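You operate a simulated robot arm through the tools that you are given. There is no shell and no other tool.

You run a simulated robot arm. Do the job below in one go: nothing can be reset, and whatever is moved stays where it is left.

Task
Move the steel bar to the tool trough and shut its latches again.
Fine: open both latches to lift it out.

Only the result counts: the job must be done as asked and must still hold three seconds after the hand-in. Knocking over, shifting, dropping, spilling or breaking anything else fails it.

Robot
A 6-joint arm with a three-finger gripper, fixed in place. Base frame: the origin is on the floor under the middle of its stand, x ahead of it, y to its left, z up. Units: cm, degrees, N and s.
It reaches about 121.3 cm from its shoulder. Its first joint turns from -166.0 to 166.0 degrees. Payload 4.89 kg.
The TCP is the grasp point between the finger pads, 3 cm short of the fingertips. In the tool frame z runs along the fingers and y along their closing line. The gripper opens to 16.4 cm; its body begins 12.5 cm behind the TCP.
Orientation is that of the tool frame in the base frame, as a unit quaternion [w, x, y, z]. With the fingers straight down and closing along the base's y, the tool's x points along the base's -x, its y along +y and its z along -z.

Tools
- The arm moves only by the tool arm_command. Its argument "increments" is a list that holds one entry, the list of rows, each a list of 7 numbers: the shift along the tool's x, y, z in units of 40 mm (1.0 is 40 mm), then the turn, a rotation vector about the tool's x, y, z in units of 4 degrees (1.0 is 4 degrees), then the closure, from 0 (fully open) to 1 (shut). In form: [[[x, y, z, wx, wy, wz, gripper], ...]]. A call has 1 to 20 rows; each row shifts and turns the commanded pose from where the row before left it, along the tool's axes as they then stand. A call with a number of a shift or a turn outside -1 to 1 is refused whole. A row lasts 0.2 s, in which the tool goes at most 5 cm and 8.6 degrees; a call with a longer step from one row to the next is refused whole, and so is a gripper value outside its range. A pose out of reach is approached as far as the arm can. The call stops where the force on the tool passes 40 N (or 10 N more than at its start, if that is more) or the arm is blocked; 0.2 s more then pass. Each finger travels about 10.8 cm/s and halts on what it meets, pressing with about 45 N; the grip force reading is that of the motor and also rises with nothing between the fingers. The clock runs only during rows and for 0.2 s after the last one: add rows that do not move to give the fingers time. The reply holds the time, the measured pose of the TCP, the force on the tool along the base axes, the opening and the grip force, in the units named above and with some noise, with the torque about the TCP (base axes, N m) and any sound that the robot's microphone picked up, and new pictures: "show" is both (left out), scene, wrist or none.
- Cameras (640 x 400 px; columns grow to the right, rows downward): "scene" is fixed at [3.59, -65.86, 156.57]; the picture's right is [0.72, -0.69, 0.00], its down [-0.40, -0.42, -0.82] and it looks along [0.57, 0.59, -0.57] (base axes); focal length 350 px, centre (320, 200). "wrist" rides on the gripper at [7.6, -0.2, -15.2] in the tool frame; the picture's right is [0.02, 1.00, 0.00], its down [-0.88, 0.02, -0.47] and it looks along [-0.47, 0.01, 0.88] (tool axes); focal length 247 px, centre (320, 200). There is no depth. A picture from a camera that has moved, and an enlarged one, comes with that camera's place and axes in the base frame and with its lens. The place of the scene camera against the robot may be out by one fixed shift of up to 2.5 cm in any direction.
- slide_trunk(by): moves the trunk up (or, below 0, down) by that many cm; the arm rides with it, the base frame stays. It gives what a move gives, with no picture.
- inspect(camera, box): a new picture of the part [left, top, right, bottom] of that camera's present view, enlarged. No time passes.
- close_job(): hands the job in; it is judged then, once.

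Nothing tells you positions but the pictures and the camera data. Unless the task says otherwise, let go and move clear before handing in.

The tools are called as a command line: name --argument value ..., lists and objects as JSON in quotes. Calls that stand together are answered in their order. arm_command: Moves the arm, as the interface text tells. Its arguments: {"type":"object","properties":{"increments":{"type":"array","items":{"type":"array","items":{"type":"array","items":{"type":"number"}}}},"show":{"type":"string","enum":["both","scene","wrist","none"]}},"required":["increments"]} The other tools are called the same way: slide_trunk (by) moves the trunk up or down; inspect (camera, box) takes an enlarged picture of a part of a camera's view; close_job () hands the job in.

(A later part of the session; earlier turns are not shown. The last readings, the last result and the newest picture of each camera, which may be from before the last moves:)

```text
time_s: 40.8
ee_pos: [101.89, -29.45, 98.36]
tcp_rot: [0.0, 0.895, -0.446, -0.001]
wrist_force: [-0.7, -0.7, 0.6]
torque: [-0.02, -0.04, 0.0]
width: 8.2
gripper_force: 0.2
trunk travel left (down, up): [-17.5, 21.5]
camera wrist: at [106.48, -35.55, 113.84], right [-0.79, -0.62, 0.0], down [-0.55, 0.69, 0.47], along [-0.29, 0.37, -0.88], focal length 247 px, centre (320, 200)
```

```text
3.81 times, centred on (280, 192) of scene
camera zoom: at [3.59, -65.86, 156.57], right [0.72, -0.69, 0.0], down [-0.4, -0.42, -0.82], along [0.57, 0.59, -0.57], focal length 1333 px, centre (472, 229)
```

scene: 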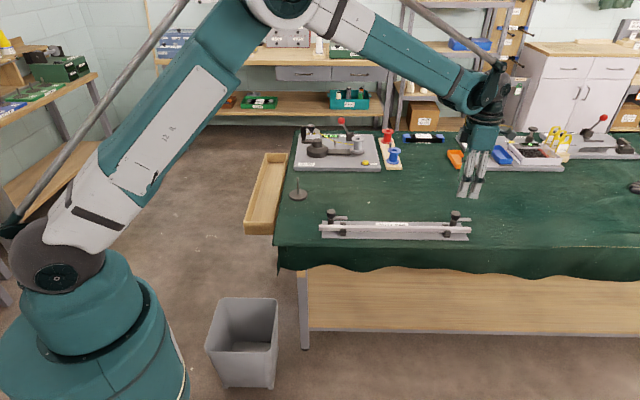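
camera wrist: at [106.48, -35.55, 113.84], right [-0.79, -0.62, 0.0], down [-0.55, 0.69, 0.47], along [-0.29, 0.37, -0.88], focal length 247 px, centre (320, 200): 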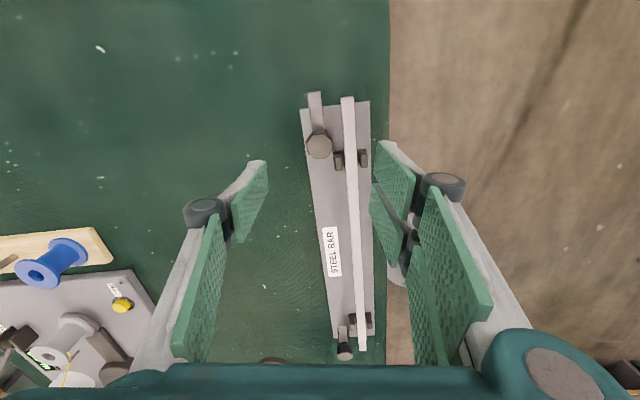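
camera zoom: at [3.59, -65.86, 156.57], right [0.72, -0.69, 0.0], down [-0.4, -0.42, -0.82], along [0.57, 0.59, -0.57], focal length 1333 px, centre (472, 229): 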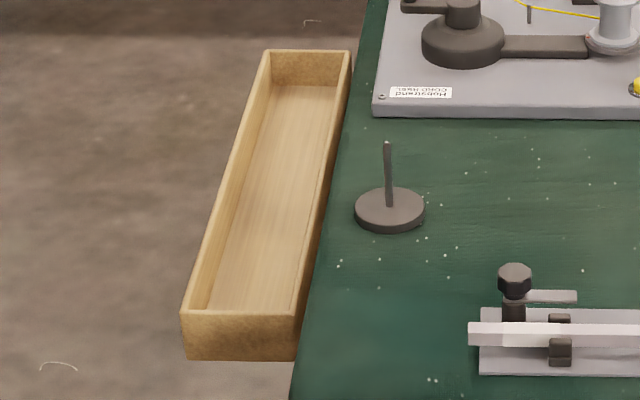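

Both latches are open and nothing shifted. Before lifting the bar I look at the trough from above to measure it.

arm_command --increments '[[[-0.95, -0.18, -0.1, 0, 0, 0, 0.5], [-0.95, -0.18, -0.1, 0, 0, 0, 0.5], [-0.95, -0.18, -0.1, 0, 0, 0, 0.5], [-0.95, -0.18, -0.1, 0, 0, 0, 0.5], [-0.95, -0.18, -0.1, 0, 0, 0, 0.5], [-0.95, -0.18, -0.1, 0, 0, 0, 0.5], [-0.95, -0.18, -0.1, 0, 0, 0, 0.5], [-0.95, -0.18, -0.1, 0, 0, 0, 0.5], [-0.95, -0.18, -0.1, 0, 0, 0, 0.5], [-0.95, -0.18, -0.1, 0, 0, 0, 0.5], [-0.95, -0.18, -0.1, 0, 0, 0, 0.5], [-0.95, -0.18, -0.1, 0, 0, 0, 0.5], [-0.95, -0.18, -0.1, 0, 0, 0, 0.5], [-0.95, -0.18, -0.1, 0, 0, 0, 0.5], [-0.95, -0.18, -0.1, 0, 0, 0, 0.5], [-0.95, -0.18, -0.1, 0, 0, 0, 0.5], [-0.95, -0.18, -0.1, 0, 0, 0, 0.5], [-0.95, -0.18, -0.1, 0, 0, 0, 0.5], [-0.95, -0.18, -0.1, 0, 0, 0, 0.5], [-0.95, -0.18, -0.1, 0, 0, 0, 0.5]]]' --show "none"

arm_command --increments '[[[0, 0, 0, 0, 0, 1, 0.5], [0, 0, 0, 0, 0, 1, 0.5], [0, 0, 0, 0, 0, 1, 0.5], [0, 0, 0, 0, 0, 1, 0.5], [0, 0, 0, 0, 0, 1, 0.5], [0, 0, 0, 0, 0, 1, 0.5], [0, 0, 0, 0, 0, 1, 0.5], [0, 0, 0, 0, 0, 1, 0.5], [0, 0, 0, 0, 0, 1, 0.5], [0, 0, 0, 0, 0, 1, 0.5], [0, 0, 0, 0, 0, 1, 0.5], [0, 0, 0, 0, 0, 1, 0.5], [0, 0, 0, 0, 0, 1, 0.5], [0, 0, 0, 0, 0, 1, 0.5], [0, 0, 0, 0, 0, 1, 0.5], [0, 0, 0, 0, 0, 1, 0.5], [0, 0, 0, 0, 0, 1, 0.5], [0, 0, 0, 0, 0, 1, 0.5], [0, 0, 0, 0, 0, 1, 0.5], [0, 0, 0, 0, 0, 1, 0.5]]]'

```text
time_s: 45.0
ee_pos: [67.76, 39.78, 106.58]
tcp_rot: [0.0, 0.895, -0.447, 0.001]
wrist_force: [0.1, -1.3, 1.0]
torque: [0.17, 0.11, -0.01]
width: 8.21
gripper_force: 0.0
trunk travel left (down, up): [-17.5, 21.5]
```

```text
time_s: 49.2
ee_pos: [67.66, 39.86, 106.61]
tcp_rot: [0.0, -0.398, 0.918, 0.001]
wrist_force: [-0.3, 0.2, -0.8]
torque: [-0.02, 0.01, -0.04]
width: 8.21
gripper_force: 0.1
trunk travel left (down, up): [-17.5, 21.5]
camera wrist: at [62.48, 34.06, 121.81], right [-0.75, 0.67, 0.0], down [0.59, 0.66, 0.47], along [0.32, 0.35, -0.88], focal length 247 px, centre (320, 200)
```

scene: 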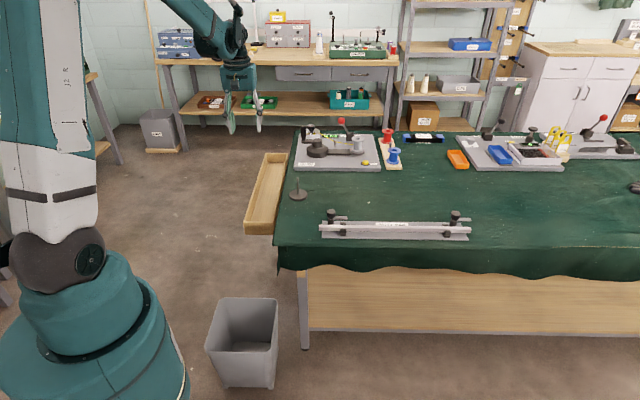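
wrist: 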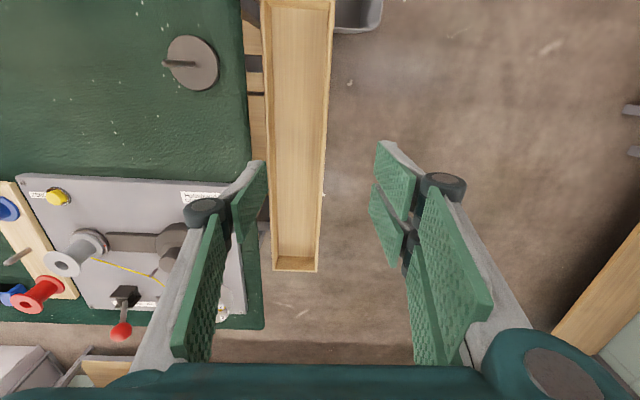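

The trough is directly below-left of the tool now. I zoom to read its rim corners.

inspect --camera "wrist" --box '[240, 0, 360, 75]'

inspect --camera "wrist" --box '[240, 200, 360, 280]'

```text
5.33 times, centred on (300, 38) of wrist
camera zoom: at [62.48, 34.06, 121.81], right [-0.75, 0.67, 0.0], down [0.59, 0.66, 0.47], along [0.32, 0.35, -0.88], focal length 1317 px, centre (427, 1067)
```

zoom: 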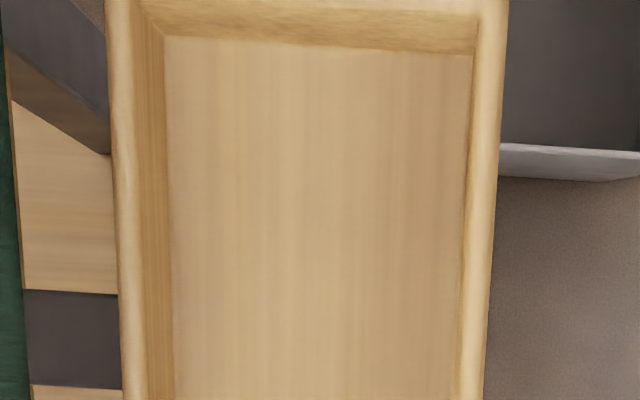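

```text
5.00 times, centred on (300, 240) of wrist
camera zoom: at [62.48, 34.06, 121.81], right [-0.75, 0.67, 0.0], down [0.59, 0.66, 0.47], along [0.32, 0.35, -0.88], focal length 1235 px, centre (420, 0)
```

zoom: 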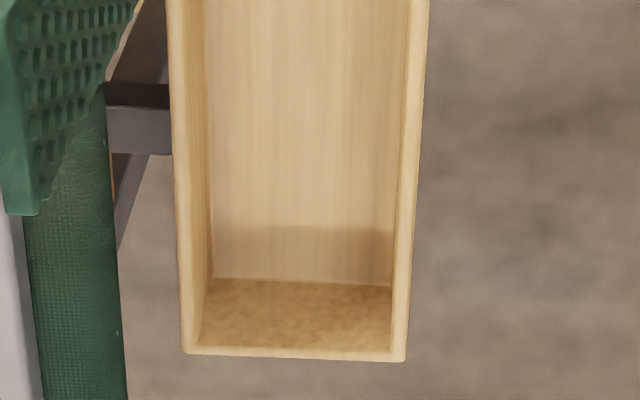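

I take a second view shifted back along the trough, for a stereo measurement of its height and ends.

arm_command --increments '[[[0, 0, 0, 0, 0, 0.47, 0.5], [0.9, 0, 0, 0, 0, 0, 0.5], [0.9, 0, 0, 0, 0, 0, 0.5], [0.9, 0, 0, 0, 0, 0, 0.5], [0.9, 0, 0, 0, 0, 0, 0.5], [0.9, 0, 0, 0, 0, 0, 0.5], [0, 0, 0, 0, 0, 0, 0.5], [0, 0, 0, 0, 0, 0, 0.5]]]' --show "wrist"

inspect --camera "wrist" --box '[240, 0, 360, 75]'

inspect --camera "wrist" --box '[240, 75, 360, 150]'

inspect --camera "wrist" --box '[240, 260, 360, 335]'

```text
time_s: 51.0
ee_pos: [54.86, 27.16, 106.44]
tcp_rot: [-0.001, -0.384, 0.924, 0.0]
wrist_force: [-0.2, 0.6, 0.3]
torque: [0.04, -0.08, 0.0]
width: 8.2
gripper_force: 0.1
trunk travel left (down, up): [-17.5, 21.5]
camera wrist: at [49.59, 21.46, 121.75], right [-0.72, 0.69, 0.0], down [0.61, 0.64, 0.47], along [0.33, 0.34, -0.88], focal length 247 px, centre (320, 200)
```

wrist: 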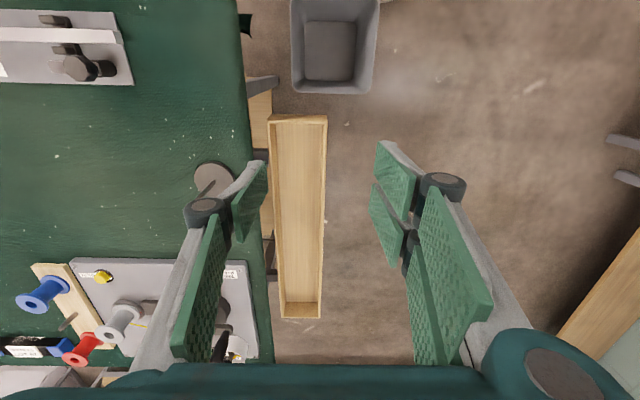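

```text
5.33 times, centred on (300, 38) of wrist
camera zoom: at [49.59, 21.46, 121.75], right [-0.72, 0.69, 0.0], down [0.61, 0.64, 0.47], along [0.33, 0.34, -0.88], focal length 1317 px, centre (427, 1067)
```

zoom: 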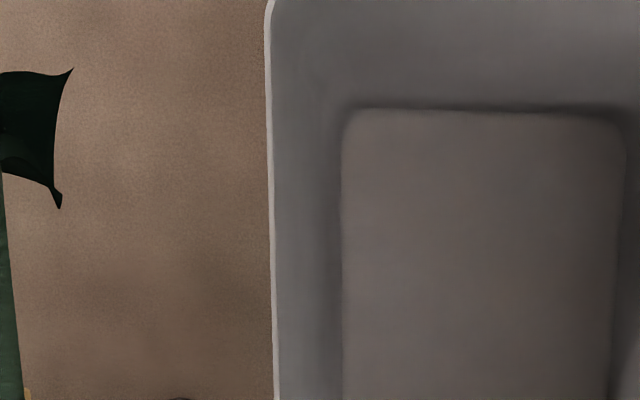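

```text
5.33 times, centred on (300, 112) of wrist
camera zoom: at [49.59, 21.46, 121.75], right [-0.72, 0.69, 0.0], down [0.61, 0.64, 0.47], along [0.33, 0.34, -0.88], focal length 1317 px, centre (427, 667)
```

zoom: 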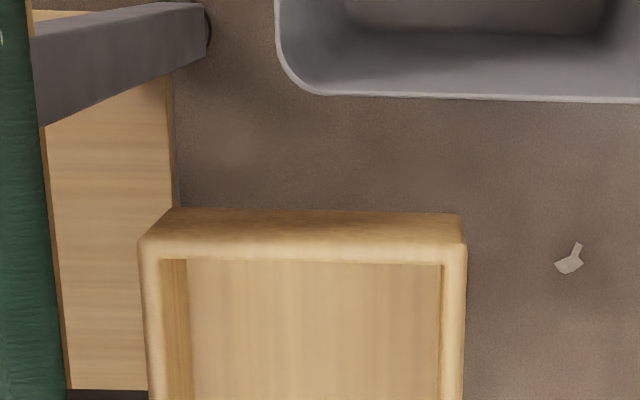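

```text
5.33 times, centred on (300, 298) of wrist
camera zoom: at [49.59, 21.46, 121.75], right [-0.72, 0.69, 0.0], down [0.61, 0.64, 0.47], along [0.33, 0.34, -0.88], focal length 1317 px, centre (427, -320)
```

zoom: 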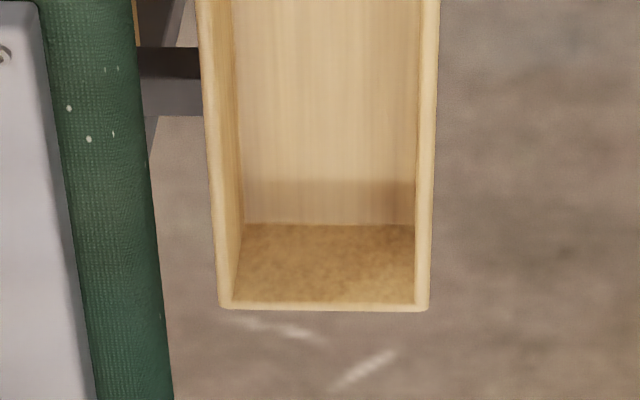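

The trough rim is at about z 74, floor about z 69, interior about 54.6 by 9.8 cm centred near (78.6, 44.6): the 50 cm bar fits lengthwise. Now I go to the bar's middle, about (84.5, -17.5).

arm_command --increments '[[[0.19, -0.937, 0.1, 0, 0, 0, 0.5], [0.19, -0.937, 0.1, 0, 0, 0, 0.5], [0.19, -0.937, 0.1, 0, 0, 0, 0.5], [0.19, -0.937, 0.1, 0, 0, 0, 0.5], [0.19, -0.937, 0.1, 0, 0, 0, 0.5], [0.19, -0.937, 0.1, 0, 0, 0, 0.5], [0.19, -0.937, 0.1, 0, 0, 0, 0.5], [0.19, -0.937, 0.1, 0, 0, 0, 0.5], [0.19, -0.937, 0.1, 0, 0, 0, 0.5], [0.19, -0.937, 0.1, 0, 0, 0, 0.5], [0.19, -0.937, 0.1, 0, 0, 0, 0.5], [0.19, -0.937, 0.1, 0, 0, 0, 0.5], [0.19, -0.937, 0.1, 0, 0, 0, 0.5], [0.19, -0.937, 0.1, 0, 0, 0, 0.5], [0, 0, 0, 0, 0, 1, 0.5], [0, 0, 0, 0, 0, 1, 0.5], [0, 0, 0, 0, 0, 1, 0.5], [0, 0, 0, 0, 0, 1, 0.5], [0, 0, 0, 0, 0, 1, 0.5], [0, 0, 0, 0, 0, 1, 0.5]]]' --show "none"

arm_command --increments '[[[0, 0, 0, 0, 0, 1, 0.5], [0, 0, 0, 0, 0, 1, 0.5], [0, 0, 0, 0, 0, 1, 0.5], [0, 0, 0, 0, 0, 1, 0.5], [0, 0, 0, 0, 0, 1, 0.5], [0, 0, 0, 0, 0, 1, 0.5], [0, 0, 0, 0, 0, 1, 0.5], [0, 0, 0, 0, 0, 1, 0.5], [0, 0, 0, 0, 0, 1, 0.5], [0, 0, 0, 0, 0, 1, 0.5], [0, 0, 0, 0, 0, 1, 0.5], [0, 0, 0, 0, 0, 1, 0.5], [0, 0, 0, 0, 0, 1, 0.5], [0, 0, 0, 0, 0, 1, 0.5], [0, 0, 0, 0, 0, 1, 0.5], [0, 0, 0, 0, 0, 1, 0.5], [0, 0, 0, 0, 0, 0.5, 0.5], [0, 0, 0, 0, 0, 0, 0.5]]]'

```text
time_s: 55.2
ee_pos: [84.6, -17.55, 100.92]
tcp_rot: [0.0, -0.183, 0.983, 0.0]
wrist_force: [0.1, -0.6, -0.3]
torque: [-0.02, 0.02, 0.0]
width: 8.23
gripper_force: 0.0
trunk travel left (down, up): [-17.5, 21.5]
```

```text
time_s: 59.0
ee_pos: [84.63, -17.43, 100.97]
tcp_rot: [0.0, 0.382, 0.924, 0.0]
wrist_force: [-0.5, -0.1, -0.6]
torque: [0.03, 0.02, -0.01]
width: 8.23
gripper_force: 0.0
trunk travel left (down, up): [-17.5, 21.5]
camera wrist: at [79.01, -12.24, 116.21], right [0.69, 0.72, 0.0], down [0.64, -0.61, 0.47], along [0.34, -0.33, -0.88], focal length 247 px, centre (320, 200)
```

scene: 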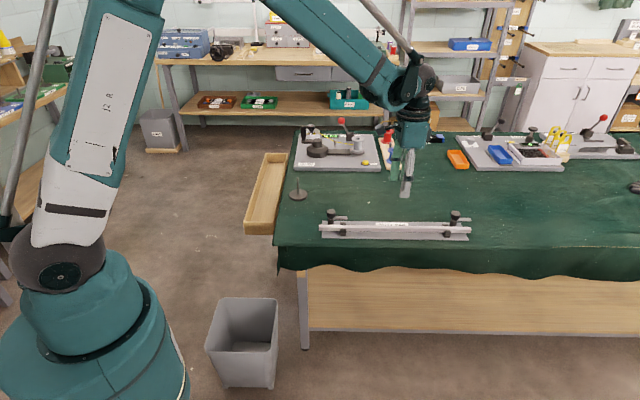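
wrist: 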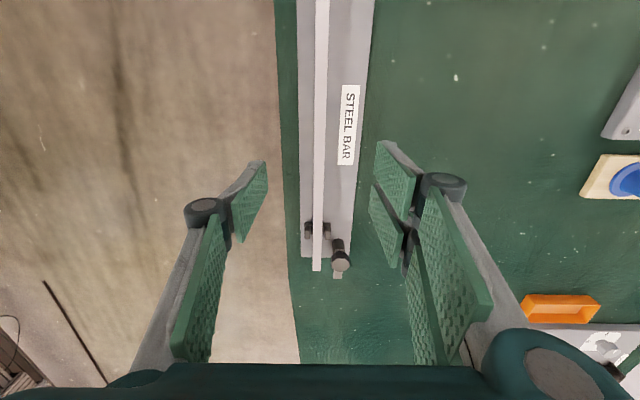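

The bar is centred beneath the fingers. I descend to it, stopping with the fingertips just above the base plate.

arm_command --increments '[[[0, 0, 0.8, 0, 0, 0, 0.5], [0, 0, 0.8, 0, 0, 0, 0.5], [0, 0, 0.8, 0, 0, 0, 0.5], [0, 0, 0.8, 0, 0, 0, 0.5], [0, 0, 0.5, 0, 0, 0, 0.55], [0, 0, 0.3, 0, 0, 0, 0.6], [0, 0, 0, 0, 0, 0, 0.6], [0, 0, 0, 0, 0, 0, 0.6]]]'

```text
time_s: 60.8
ee_pos: [84.76, -17.42, 84.92]
tcp_rot: [0.0, 0.381, 0.924, 0.0]
wrist_force: [0.3, 0.3, -0.6]
torque: [-0.05, 0.02, -0.01]
width: 6.55
gripper_force: 0.0
trunk travel left (down, up): [-17.5, 21.5]
camera wrist: at [79.1, -12.23, 100.27], right [0.69, 0.72, 0.0], down [0.64, -0.61, 0.47], along [0.34, -0.33, -0.88], focal length 247 px, centre (320, 200)
```

scene: 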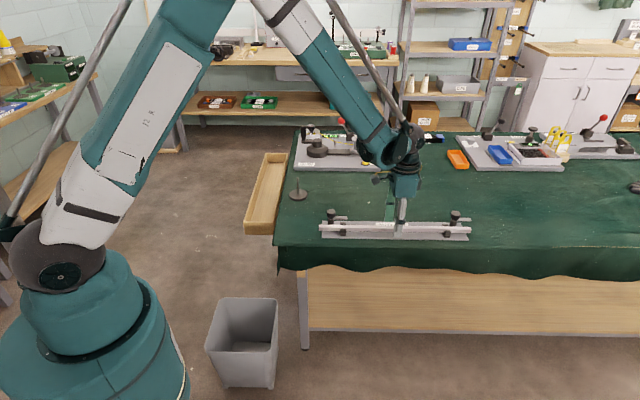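
wrist: 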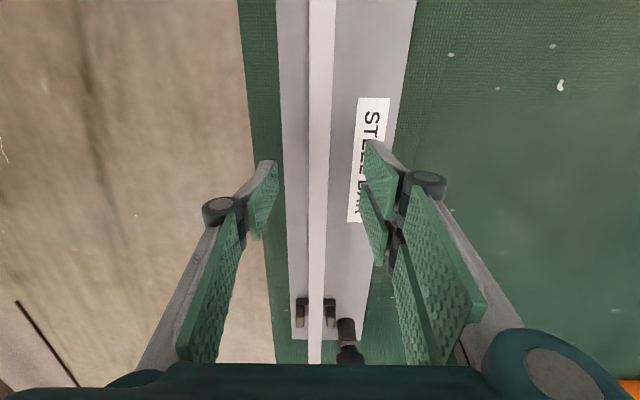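

I lower the last 1.3 cm and close on the bar.

arm_command --increments '[[[0, 0, 0.17, 0, 0, 0, 0.6], [0, 0, 0.16, 0, 0, 0, 0.6], [0, 0, 0, 0, 0, 0, 0.7], [0, 0, 0, 0, 0, 0, 0.8], [0, 0, 0, 0, 0, 0, 0.88], [0, 0, 0, 0, 0, 0, 0.95], [0, 0, 0, 0, 0, 0, 1], [0, 0, 0, 0, 0, 0, 1], [0, 0, 0, 0, 0, 0, 1]]]' --show "wrist"

```text
time_s: 62.8
ee_pos: [84.59, -17.41, 83.72]
tcp_rot: [0.001, 0.382, 0.924, 0.0]
wrist_force: [-0.5, -0.6, -0.4]
torque: [0.01, 0.05, -0.18]
width: 1.43
gripper_force: 45.1
trunk travel left (down, up): [-17.5, 21.5]
camera wrist: at [79.06, -12.27, 98.91], right [0.69, 0.72, 0.0], down [0.64, -0.61, 0.47], along [0.34, -0.33, -0.88], focal length 247 px, centre (320, 200)
```

wrist: 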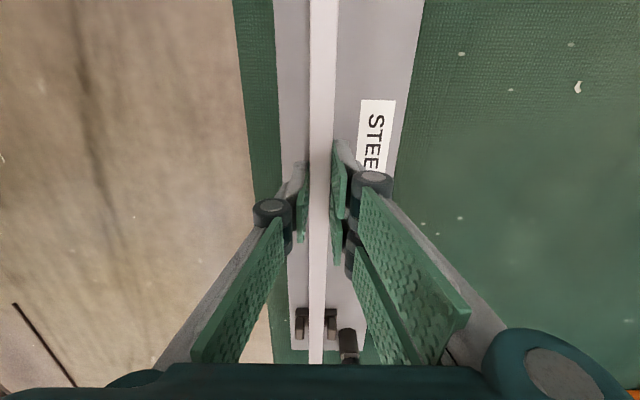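

The bar is gripped (1.43 cm wide) with no side load. I lift gently a little to check it comes free.

arm_command --increments '[[[0, 0, -0.1, 0, 0, 0, 1], [0, 0, -0.2, 0, 0, 0, 1], [0, 0, -0.3, 0, 0, 0, 1], [0, 0, -0.4, 0, 0, 0, 1], [0, 0, 0, 0, 0, 0, 1]]]'

inspect --camera "scene" --box '[310, 180, 480, 250]'

```text
time_s: 64.0
ee_pos: [84.61, -17.38, 87.51]
tcp_rot: [0.001, 0.382, 0.924, 0.001]
wrist_force: [0.2, 0.6, -8.3]
torque: [-0.02, -0.01, 0.02]
width: 1.42
gripper_force: 44.8
trunk travel left (down, up): [-17.5, 21.5]
camera wrist: at [79.05, -12.17, 102.85], right [0.69, 0.72, 0.0], down [0.64, -0.61, 0.47], along [0.34, -0.33, -0.88], focal length 247 px, centre (320, 200)
```

scene: 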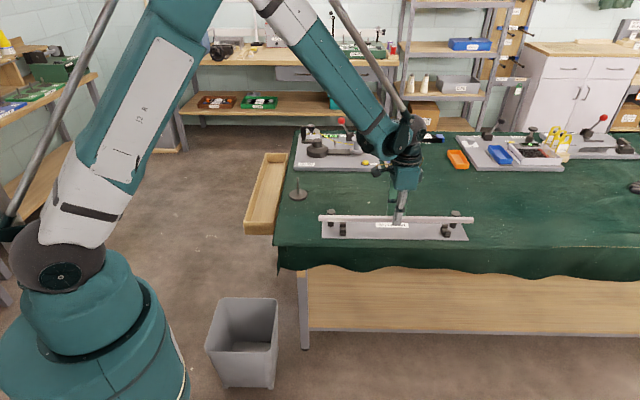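
wrist: 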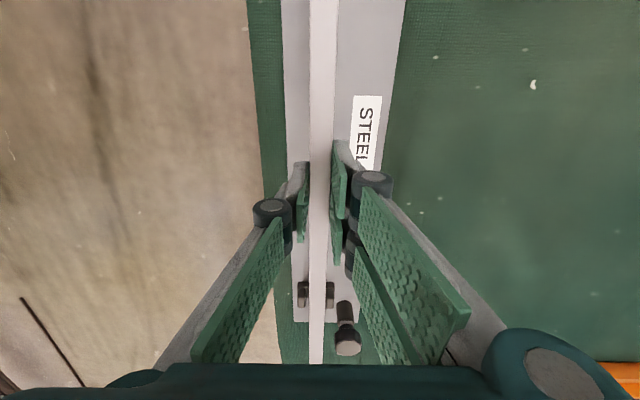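

```text
3.76 times, centred on (395, 215) of scene
camera zoom: at [3.59, -65.86, 156.57], right [0.72, -0.69, 0.0], down [-0.4, -0.42, -0.82], along [0.57, 0.59, -0.57], focal length 1318 px, centre (38, 144)
```

zoom: 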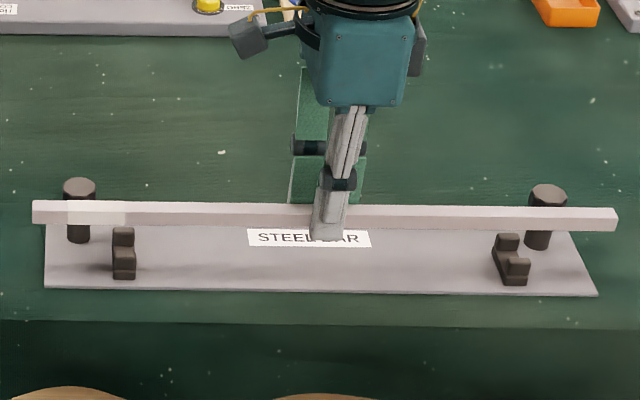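

The bar is free and balanced in the grip (8.3 N, no torque). I raise it well clear of everything.

arm_command --increments '[[[0, 0, -0.5, 0, 0, 0, 1], [0, 0, -0.7, 0, 0, 0, 1], [0, 0, -0.8, 0, 0, 0, 1], [0, 0, -0.8, 0, 0, 0, 1], [0, 0, -0.8, 0, 0, 0, 1], [0, 0, -0.8, 0, 0, 0, 1], [0, 0, -0.7, 0, 0, 0, 1], [0, 0, -0.5, 0, 0, 0, 1], [0, 0, 0, 0, 0, 0, 1]]]' --show "none"

arm_command --increments '[[[0.3, 0.25, 0, 0, 0, 0, 1], [0.5, 0.41, 0, 0, 0, 0, 1], [0.7, 0.575, 0, 0, 0, 0, 1], [0.7, 0.575, 0, 0, 0, 0, 1], [0.7, 0.575, 0, 0, 0, 0, 1], [0.7, 0.575, 0, 0, 0, 0, 1], [0.7, 0.575, 0, 0, 0, 0, 1], [0.7, 0.575, 0, 0, 0, 0, 1], [0.7, 0.575, 0, 0, 0, 0, 1], [0.7, 0.575, 0, 0, 0, 0, 1], [0.7, 0.575, 0, 0, 0, 0, 1], [0.7, 0.575, 0, 0, 0, 0, 1], [0.7, 0.575, 0, 0, 0, 0, 1], [0.7, 0.575, 0, 0, 0, 0, 1], [0.7, 0.575, 0, 0, 0, 0, 1], [0.7, 0.575, 0, 0, 0, 0, 1], [0.7, 0.575, 0, 0, 0, 0, 1], [0.5, 0.41, 0, 0, 0, 0, 1], [0.23, 0.195, 0, 0, 0, 0, 1], [0, 0, 0, 0, 0, 0, 1]]]'

```text
time_s: 66.0
ee_pos: [84.57, -17.56, 109.86]
tcp_rot: [0.0, 0.383, 0.924, 0.0]
wrist_force: [0.1, 0.0, -7.7]
torque: [-0.05, -0.03, -0.02]
width: 1.43
gripper_force: 45.5
trunk travel left (down, up): [-17.5, 21.5]
```

```text
time_s: 70.2
ee_pos: [78.46, 44.54, 109.87]
tcp_rot: [0.0, 0.382, 0.924, 0.0]
wrist_force: [-0.7, 0.6, -8.6]
torque: [-0.08, -0.03, 0.0]
width: 1.44
gripper_force: 45.2
trunk travel left (down, up): [-17.5, 21.5]
camera wrist: at [72.93, 49.77, 125.23], right [0.69, 0.72, 0.0], down [0.64, -0.61, 0.47], along [0.34, -0.33, -0.88], focal length 247 px, centre (320, 200)
```

scene: 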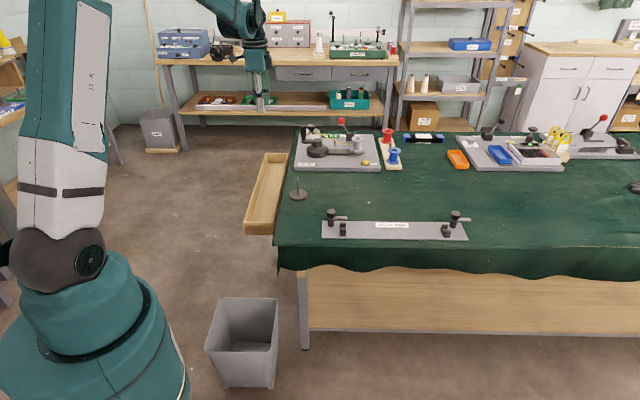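
wrist: 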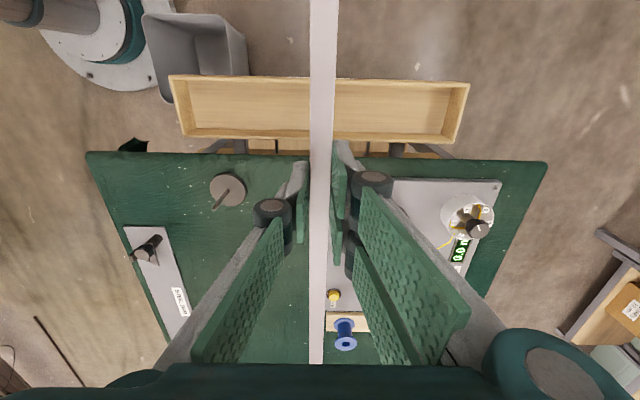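

The bar is high over the trough area and the fixture stayed put. I rotate the bar 90 degrees to line it up with the trough.

arm_command --increments '[[[0, 0, 0, 0, 0, -0.5, 1], [0, 0, 0, 0, 0, -1, 1], [0, 0, 0, 0, 0, -1, 1], [0, 0, 0, 0, 0, -1, 1], [0, 0, 0, 0, 0, -1, 1], [0, 0, 0, 0, 0, -1, 1], [0, 0, 0, 0, 0, -1, 1], [0, 0, 0, 0, 0, -1, 1], [0, 0, 0, 0, 0, -1, 1], [0, 0, 0, 0, 0, -1, 1], [0, 0, 0, 0, 0, -1, 1], [0, 0, 0, 0, 0, -1, 1], [0, 0, 0, 0, 0, -1, 1], [0, 0, 0, 0, 0, -1, 1], [0, 0, 0, 0, 0, -1, 1], [0, 0, 0, 0, 0, -1, 1], [0, 0, 0, 0, 0, -1, 1], [0, 0, 0, 0, 0, -1, 1], [0, 0, 0, 0, 0, -1, 1], [0, 0, 0, 0, 0, -1, 1]]]' --show "none"

arm_command --increments '[[[0, 0, 0, 0, 0, -1, 1], [0, 0, 0, 0, 0, -1, 1], [0, 0, 0, 0, 0, -1, 1], [0, 0, 0, 0, 0, 0, 1], [0, 0, 0, 0, 0, 0, 1]]]'

```text
time_s: 74.4
ee_pos: [78.51, 44.54, 109.94]
tcp_rot: [0.0, -0.285, 0.958, 0.0]
wrist_force: [0.3, 0.3, -8.1]
torque: [0.04, 0.0, -0.01]
width: 1.41
gripper_force: 45.3
trunk travel left (down, up): [-17.5, 21.5]
```

```text
time_s: 75.6
ee_pos: [78.6, 44.56, 109.97]
tcp_rot: [0.0, -0.384, 0.923, 0.0]
wrist_force: [-0.4, -0.2, -8.0]
torque: [0.03, 0.01, 0.05]
width: 1.46
gripper_force: 45.3
trunk travel left (down, up): [-17.5, 21.5]
camera wrist: at [73.18, 38.93, 125.31], right [-0.72, 0.69, 0.0], down [0.61, 0.64, 0.47], along [0.33, 0.34, -0.88], focal length 247 px, centre (320, 200)
```

scene: 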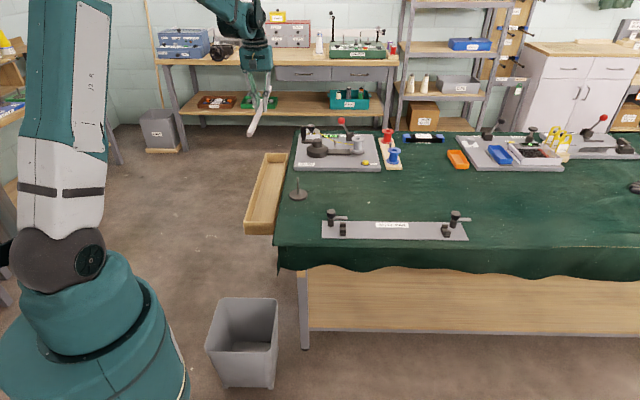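
wrist: 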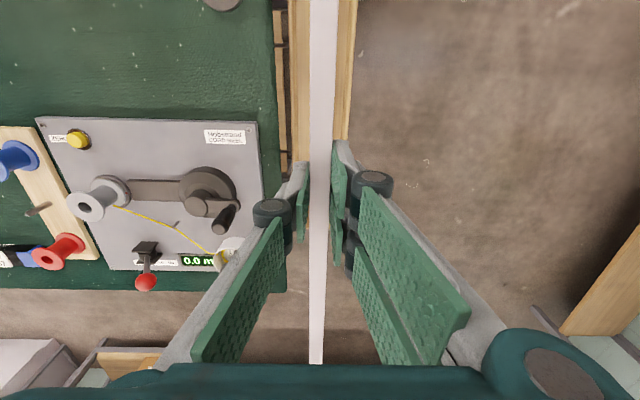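

The bar is lined up above the trough. I descend part way and check the alignment at both ends.

arm_command --increments '[[[0, 0, 0.4, 0, 0, 0, 1], [0, 0, 0.7, 0, 0, 0, 1], [0, 0, 0.8, 0, 0, 0, 1], [0, 0, 0.8, 0, 0, 0, 1], [0, 0, 0.8, 0, 0, 0, 1], [0, 0, 0.8, 0, 0, 0, 1], [0, 0, 0.7, 0, 0, 0, 1], [0, 0, 0.5, 0, 0, 0, 1], [0, 0, 0.25, 0, 0, 0, 1], [0, 0, 0, 0, 0, 0, 1]]]'

inspect --camera "scene" --box '[230, 140, 330, 245]'

inspect --camera "wrist" --box '[250, 0, 390, 90]'

```text
time_s: 77.8
ee_pos: [78.43, 44.68, 86.86]
tcp_rot: [0.001, -0.383, 0.924, 0.0]
wrist_force: [0.1, 0.7, -8.9]
torque: [0.0, 0.02, 0.03]
width: 1.41
gripper_force: 44.8
trunk travel left (down, up): [-17.5, 21.5]
camera wrist: at [73.08, 38.95, 102.24], right [-0.72, 0.69, 0.0], down [0.61, 0.64, 0.47], along [0.33, 0.34, -0.88], focal length 247 px, centre (320, 200)
```

scene: 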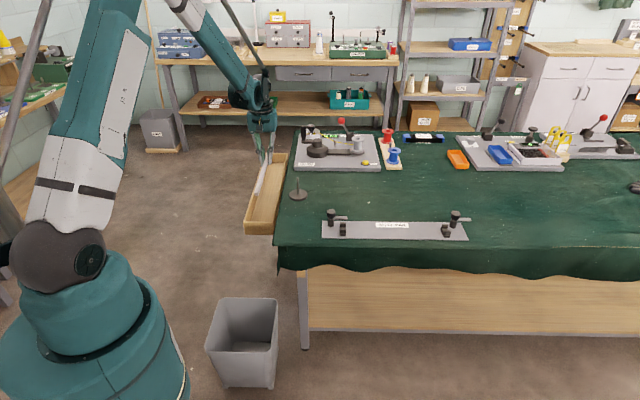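
wrist: 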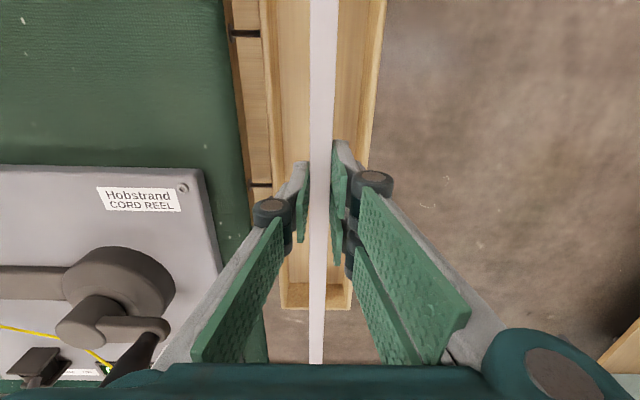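

```text
3.81 times, centred on (280, 192) of scene
camera zoom: at [3.59, -65.86, 156.57], right [0.72, -0.69, 0.0], down [-0.4, -0.42, -0.82], along [0.57, 0.59, -0.57], focal length 1333 px, centre (472, 229)
```

zoom: 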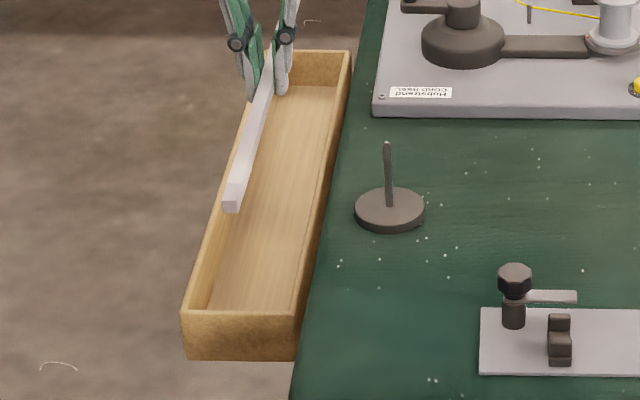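

```text
4.44 times, centred on (320, 45) of wrist
camera zoom: at [73.08, 38.95, 102.24], right [-0.72, 0.69, 0.0], down [0.61, 0.64, 0.47], along [0.33, 0.34, -0.88], focal length 1098 px, centre (320, 889)
```

zoom: 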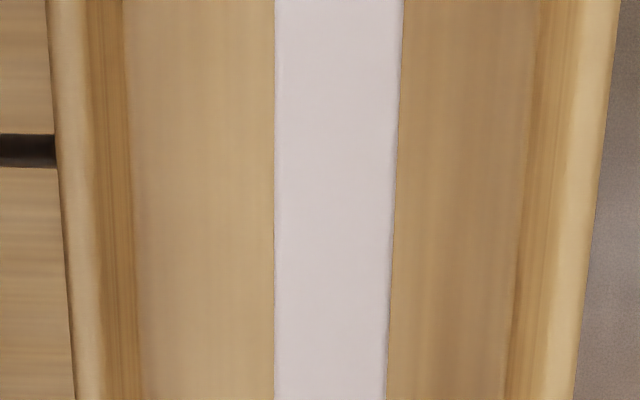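

The bar is centred over the trough both ways. I lower it into the trough to just above the expected floor.

arm_command --increments '[[[0, 0, 0.4, 0, 0, 0, 1], [0, 0, 0.6, 0, 0, 0, 1], [0, 0, 0.6, 0, 0, 0, 1], [0, 0, 0.6, 0, 0, 0, 1], [0, 0, 0.5, 0, 0, 0, 1], [0, 0, 0.3, 0, 0, 0, 1], [0, 0, 0.2, 0, 0, 0, 1], [0, 0, 0, 0, 0, 0, 1]]]'

inspect --camera "scene" --box '[230, 140, 330, 245]'

```text
time_s: 79.6
ee_pos: [78.44, 44.48, 74.18]
tcp_rot: [-0.001, -0.383, 0.924, 0.0]
wrist_force: [-0.1, -0.1, -9.0]
torque: [0.01, -0.03, 0.01]
width: 1.41
gripper_force: 44.7
trunk travel left (down, up): [-17.5, 21.5]
camera wrist: at [73.11, 38.79, 89.49], right [-0.72, 0.69, 0.0], down [0.61, 0.64, 0.47], along [0.33, 0.34, -0.88], focal length 247 px, centre (320, 200)
```

scene: 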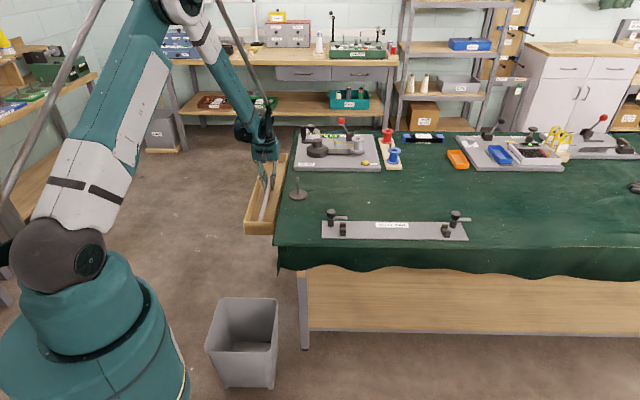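
wrist: 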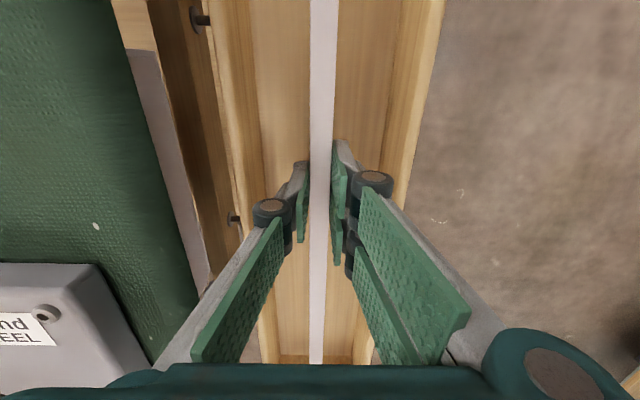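

```text
3.81 times, centred on (280, 192) of scene
camera zoom: at [3.59, -65.86, 156.57], right [0.72, -0.69, 0.0], down [-0.4, -0.42, -0.82], along [0.57, 0.59, -0.57], focal length 1333 px, centre (472, 229)
```

zoom: 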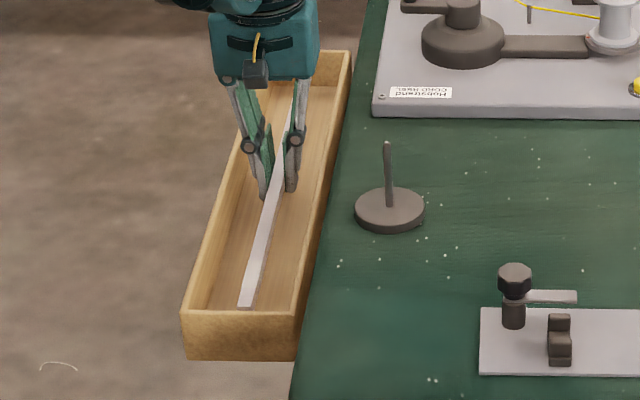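

The bar is inside the trough walls with no contact yet. I creep down watching for the floor.

arm_command --increments '[[[0, 0, 0.1, 0, 0, 0, 1], [0, 0, 0.1, 0, 0, 0, 1], [0, 0, 0.1, 0, 0, 0, 1], [0, 0, 0, 0, 0, 0, 1]]]' --show "none"

```text
time_s: 80.6
ee_pos: [78.42, 44.48, 72.92]
tcp_rot: [0.0, -0.383, 0.924, 0.0]
wrist_force: [-0.2, -0.9, -8.9]
torque: [-0.05, 0.02, -0.01]
width: 1.41
gripper_force: 45.0
trunk travel left (down, up): [-17.5, 21.5]
```

arm_command --increments '[[[0, 0, 0.05, 0, 0, 0, 1], [0, 0, 0.05, 0, 0, 0, 1], [0, 0, 0, 0, 0, 0, 1]]]' --show "none"

```text
time_s: 81.4
ee_pos: [78.61, 44.52, 72.72]
tcp_rot: [0.0, -0.383, 0.924, -0.001]
wrist_force: [-0.2, 0.5, -8.6]
torque: [0.04, -0.03, 0.01]
width: 1.46
gripper_force: 45.0
trunk travel left (down, up): [-17.5, 21.5]
```

arm_command --increments '[[[0, 0, 0.05, 0, 0, 0, 1], [0, 0, 0.04, 0, 0, 0, 1], [0, 0, 0, 0, 0, 0, 1]]]' --show "none"

```text
time_s: 82.2
ee_pos: [78.43, 44.4, 72.3]
tcp_rot: [0.001, -0.383, 0.924, 0.0]
wrist_force: [8.5, 5.1, 13.4]
torque: [0.14, -0.04, -0.03]
width: 1.45
gripper_force: 44.8
trunk travel left (down, up): [-17.5, 21.5]
```

Contact with the floor. I ease up slightly and open the fingers just enough to free the bar.

arm_command --increments '[[[0, 0, -0.025, 0, 0, 0, 1], [0, 0, 0, 0, 0, 0, 0.95], [0, 0, 0, 0, 0, 0, 0.9], [0, 0, 0, 0, 0, 0, 0.87], [0, 0, 0, 0, 0, 0, 0.84], [0, 0, 0, 0, 0, 0, 0.8], [0, 0, 0, 0, 0, 0, 0.77], [0, 0, 0, 0, 0, 0, 0.75], [0, 0, 0, 0, 0, 0, 0.75]]]'

inspect --camera "scene" --box '[230, 140, 330, 245]'

```text
time_s: 84.2
ee_pos: [78.43, 44.51, 72.4]
tcp_rot: [0.0, -0.384, 0.924, 0.0]
wrist_force: [1.2, -3.1, 8.9]
torque: [-0.05, 0.05, 0.01]
width: 4.17
gripper_force: 0.1
trunk travel left (down, up): [-17.5, 21.5]
camera wrist: at [73.08, 38.84, 87.69], right [-0.72, 0.69, 0.0], down [0.61, 0.64, 0.47], along [0.33, 0.34, -0.88], focal length 247 px, centre (320, 200)
```

scene: 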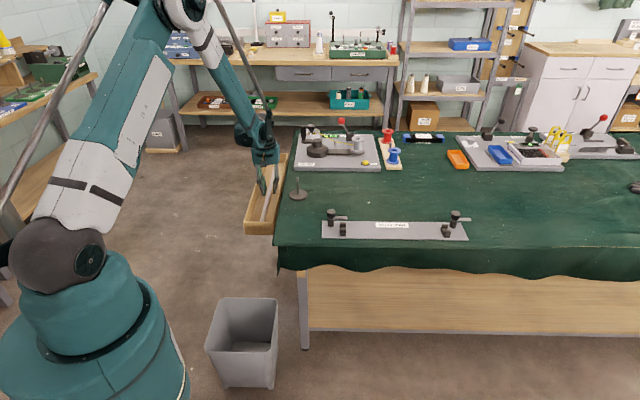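
wrist: 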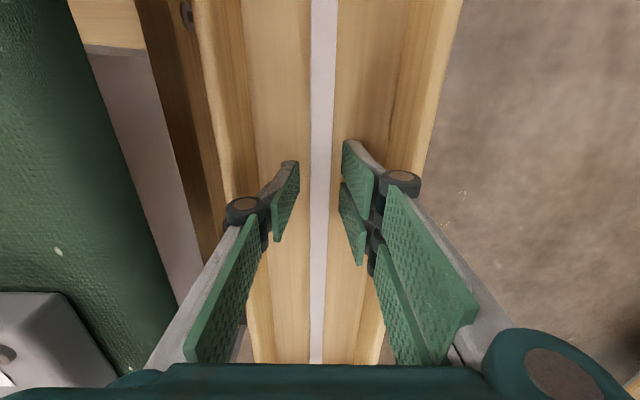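

```text
3.81 times, centred on (280, 192) of scene
camera zoom: at [3.59, -65.86, 156.57], right [0.72, -0.69, 0.0], down [-0.4, -0.42, -0.82], along [0.57, 0.59, -0.57], focal length 1333 px, centre (472, 229)
```

zoom: 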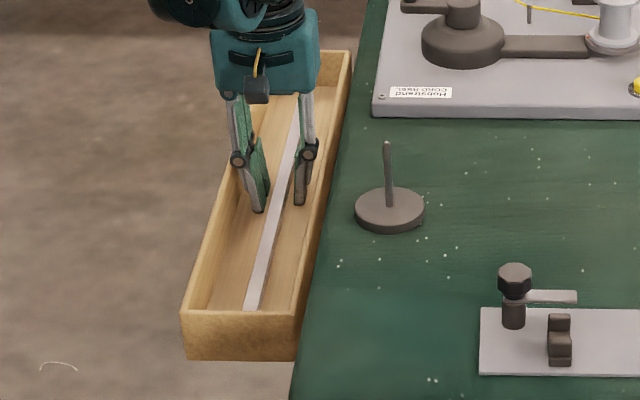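

The bar lies on the trough floor and the fingers are off it. I raise straight up.

arm_command --increments '[[[0, 0, -0.2, 0, 0, 0, 0.75], [0, 0, -0.4, 0, 0, 0, 0.75], [0, 0, -0.7, 0, 0, 0, 0.75], [0, 0, -0.9, 0, 0, 0, 0.75], [0, 0, -0.9, 0, 0, 0, 0.75], [0, 0, -0.9, 0, 0, 0, 0.7], [0, 0, -0.9, 0, 0, 0, 0.6], [0, 0, -0.9, 0, 0, 0, 0.5], [0, 0, -0.9, 0, 0, 0, 0.5], [0, 0, 0, 0, 0, 0, 0.5]]]'

inspect --camera "scene" --box '[230, 140, 330, 245]'

```text
time_s: 86.4
ee_pos: [78.42, 44.33, 99.13]
tcp_rot: [0.0, -0.384, 0.923, -0.001]
wrist_force: [-0.7, 0.6, -0.1]
torque: [0.02, -0.02, -0.01]
width: 8.2
gripper_force: 0.1
trunk travel left (down, up): [-17.5, 21.5]
camera wrist: at [73.03, 38.74, 114.32], right [-0.72, 0.69, 0.0], down [0.61, 0.64, 0.47], along [0.33, 0.34, -0.88], focal length 247 px, centre (320, 200)
```

scene: 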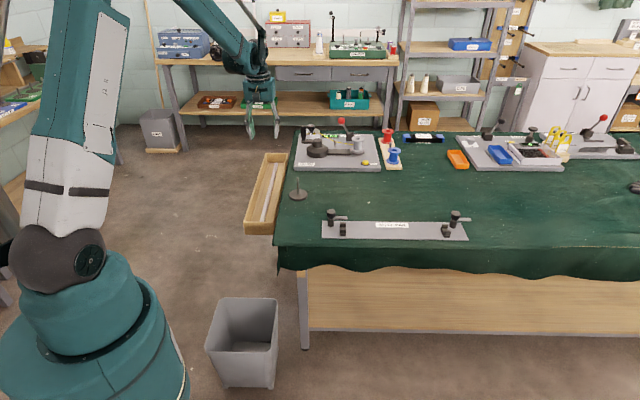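
wrist: 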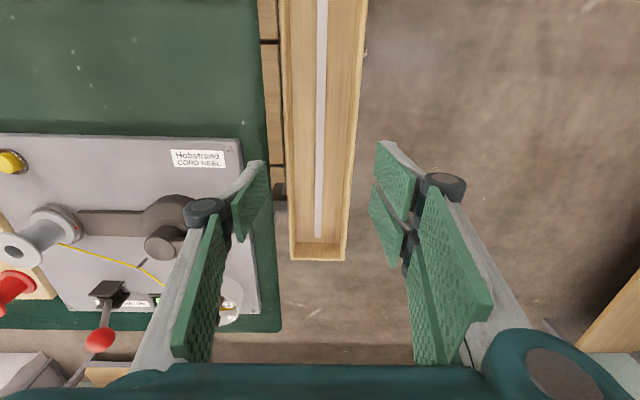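

```text
3.81 times, centred on (280, 192) of scene
camera zoom: at [3.59, -65.86, 156.57], right [0.72, -0.69, 0.0], down [-0.4, -0.42, -0.82], along [0.57, 0.59, -0.57], focal length 1333 px, centre (472, 229)
```

zoom: 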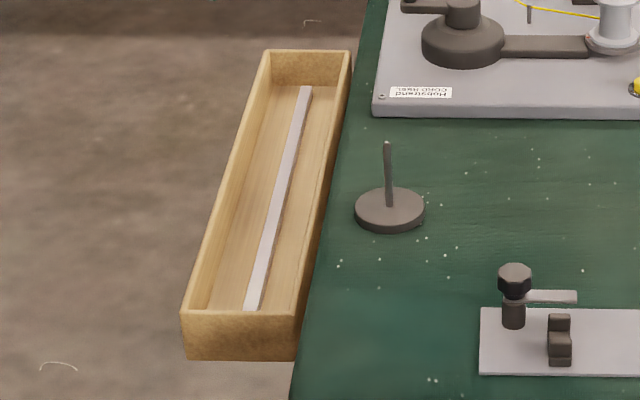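

The bar lies flat and whole inside the trough. Now I return to the left latch to swing it shut.

arm_command --increments '[[[0.742, -0.563, 0, 0, 0, 0, 0.5], [0.742, -0.563, 0, 0, 0, 0, 0.5], [0.742, -0.563, 0, 0, 0, 0, 0.5], [0.742, -0.563, 0, 0, 0, 0, 0.5], [0.742, -0.563, 0, 0, 0, 0, 0.5], [0.742, -0.563, 0, 0, 0, 0, 0.5], [0.742, -0.563, 0, 0, 0, 0, 0.5], [0.742, -0.563, 0, 0, 0, 0, 0.5], [0.742, -0.563, 0, 0, 0, 0, 0.5], [0.742, -0.563, 0, 0, 0, 0, 0.5], [0.742, -0.563, 0, 0, 0, 0, 0.5], [0.742, -0.563, 0, 0, 0, 0, 0.5], [0, 0, 0, 0, 0, -1, 0.5], [0, 0, 0, 0, 0, -1, 0.5], [0, 0, 0, 0, 0, -1, 0.5], [0, 0, 0, 0, 0, -1, 0.5], [0, 0, 0, 0, 0, -1, 0.5], [0, 0, 0, 0, 0, -1, 0.5], [0, 0, 0, 0, 0, -1, 0.5], [0, 0, 0, 0, 0, -1, 0.5]]]' --show "none"

arm_command --increments '[[[0, 0, 0, 0, 0, -1, 0.5], [0, 0, 0, 0, 0, -1, 0.5], [0, 0, 0, 0, 0, -1, 0.5], [0, 0, 0, 0, 0, -1, 0.5], [0, 0, 0, 0, 0, -1, 0.5], [0, 0, 0, 0, 0, -1, 0.5], [0, 0, 0, 0, 0, -1, 0.5], [0, 0, 0, 0, 0, -1, 0.5], [0, 0, 0, 0, 0, -1, 0.5], [0, 0, 0, 0, 0, -1, 0.5], [0, 0, 0, 0, 0, -1, 0.5], [0, 0, 0, 0, 0, -1, 0.5], [0, 0, 0, 0, 0, 0, 0.5], [0, 0, 0, 0, 0, 0, 0.5]]]'

```text
time_s: 90.6
ee_pos: [72.44, 0.04, 99.2]
tcp_rot: [0.0, -0.624, 0.781, 0.0]
wrist_force: [-0.7, 0.5, 0.4]
torque: [0.02, -0.01, 0.02]
width: 8.23
gripper_force: 0.0
trunk travel left (down, up): [-17.5, 21.5]
```

```text
time_s: 93.6
ee_pos: [72.5, 0.1, 99.11]
tcp_rot: [0.0, 0.887, -0.461, 0.0]
wrist_force: [-0.1, -0.1, -0.6]
torque: [0.02, -0.01, 0.0]
width: 8.21
gripper_force: 0.1
trunk travel left (down, up): [-17.5, 21.5]
camera wrist: at [76.87, -6.07, 114.41], right [-0.81, -0.59, 0.0], down [-0.52, 0.71, 0.47], along [-0.28, 0.38, -0.88], focal length 247 px, centre (320, 200)
```

scene: 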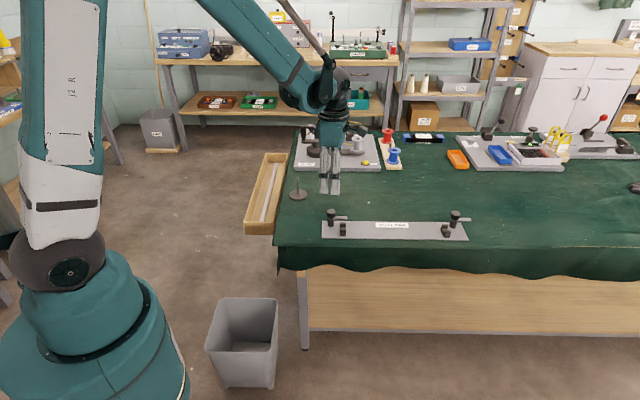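
wrist: 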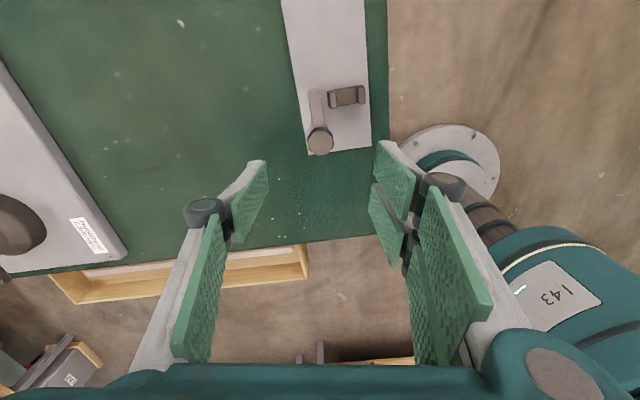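

The left knob is centred with its arm between the fingers. I descend and grip it.

arm_command --increments '[[[0.023, 0.03, 0.6, 0, 0, 0, 0.5], [0, 0, 0.7, 0, 0, 0, 0.5], [0, 0, 0.7, 0, 0, 0, 0.5], [0, 0, 0.6, 0, 0, 0, 0.5], [0, 0, 0.35, 0, 0, 0, 0.5], [0, 0, 0.2, 0, 0, 0, 0.5], [0, 0, 0, 0, 0, 0, 0.6], [0, 0, 0, 0, 0, 0, 0.75], [0, 0, 0, 0, 0, 0, 0.85], [0, 0, 0, 0, 0, 0, 0.9], [0, 0, 0, 0, 0, 0, 0.95], [0, 0, 0, 0, 0, 0, 0.95], [0, 0, 0, 0, 0, 0, 0.95]]]' --show "wrist"

```text
time_s: 96.4
ee_pos: [72.38, -0.05, 86.7]
tcp_rot: [0.0, 0.887, -0.461, 0.0]
wrist_force: [7.0, 5.9, 0.1]
torque: [0.15, -0.1, -0.04]
width: 2.93
gripper_force: 45.4
trunk travel left (down, up): [-17.5, 21.5]
camera wrist: at [76.89, -6.2, 101.96], right [-0.81, -0.59, 0.0], down [-0.52, 0.71, 0.47], along [-0.28, 0.38, -0.88], focal length 247 px, centre (320, 200)
```

wrist: 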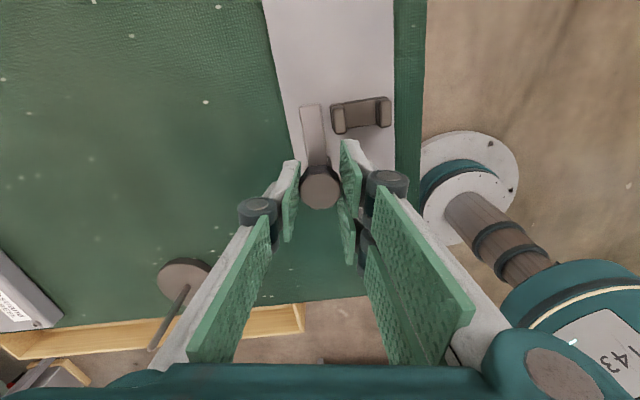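

Gripped with low load. I turn clockwise to close, in steps.

arm_command --increments '[[[0, -0.01, 0, 0, 0, 1, 0.95], [0, 0, 0, 0, 0, 1, 0.95], [0, 0, 0, 0, 0, 1, 0.95], [0, 0, 0, 0, 0, 1, 0.95], [0, 0, 0, 0, 0, 1, 0.95], [0, 0, 0, 0, 0, 1, 0.95]]]' --show "none"

```text
time_s: 97.8
ee_pos: [72.23, -0.03, 86.6]
tcp_rot: [-0.001, 0.771, -0.637, 0.0]
wrist_force: [2.4, -11.4, 33.3]
torque: [-0.18, 0.06, 0.01]
width: 2.96
gripper_force: 44.9
trunk travel left (down, up): [-17.5, 21.5]
```

There is an upward push of 33 N, so I ease up slightly and look.

arm_command --increments '[[[0, 0, -0.03, 0, 0, 0, 0.95], [0, 0, 0, 0, 0, 0, 0.95]]]' --show "wrist"

```text
time_s: 98.4
ee_pos: [72.41, -0.04, 86.58]
tcp_rot: [0.0, 0.773, -0.635, 0.0]
wrist_force: [2.1, -16.8, 21.6]
torque: [-0.53, -0.04, -0.01]
width: 2.96
gripper_force: 45.3
trunk travel left (down, up): [-17.5, 21.5]
camera wrist: at [73.9, -7.54, 101.95], right [-0.98, -0.21, 0.0], down [-0.19, 0.86, 0.47], along [-0.1, 0.46, -0.88], focal length 247 px, centre (320, 200)
```

wrist: 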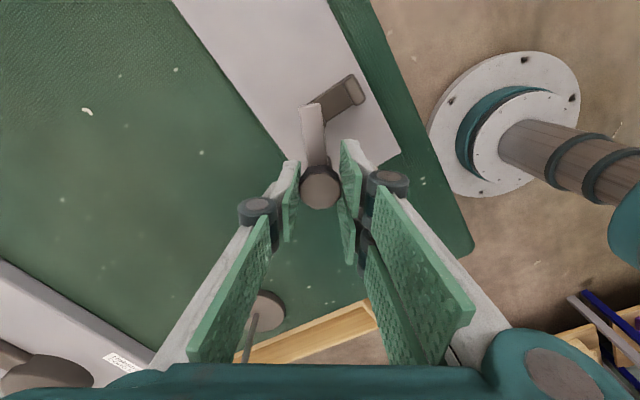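

arm_command --increments '[[[0, 0.005, -0.03, 0, 0, 0, 0.95], [0, 0.01, -0.02, 0, 0, 0, 0.95], [0, 0, 0, 0, 0, 0, 0.95]]]' --show "none"

```text
time_s: 99.2
ee_pos: [72.39, -0.04, 86.81]
tcp_rot: [0.001, 0.773, -0.635, 0.0]
wrist_force: [-11.7, -9.9, -33.7]
torque: [-0.34, 0.13, 0.04]
width: 2.97
gripper_force: 44.8
trunk travel left (down, up): [-17.5, 21.5]
```

That overshot the other way; the knob is simply held stiffly. I balance it and continue turning.

arm_command --increments '[[[0, -0.01, 0.03, 0, 0, 0, 0.95], [0, 0, 0, 0, 0, 0.5, 0.95], [0, 0, 0, 0, 0, 1, 0.95]]]' --show "none"

```text
time_s: 100.0
ee_pos: [72.34, 0.05, 86.86]
tcp_rot: [0.0, 0.738, -0.675, -0.001]
wrist_force: [-29.2, -14.1, -14.8]
torque: [0.14, 0.59, 0.08]
width: 2.96
gripper_force: 44.8
trunk travel left (down, up): [-17.5, 21.5]
```

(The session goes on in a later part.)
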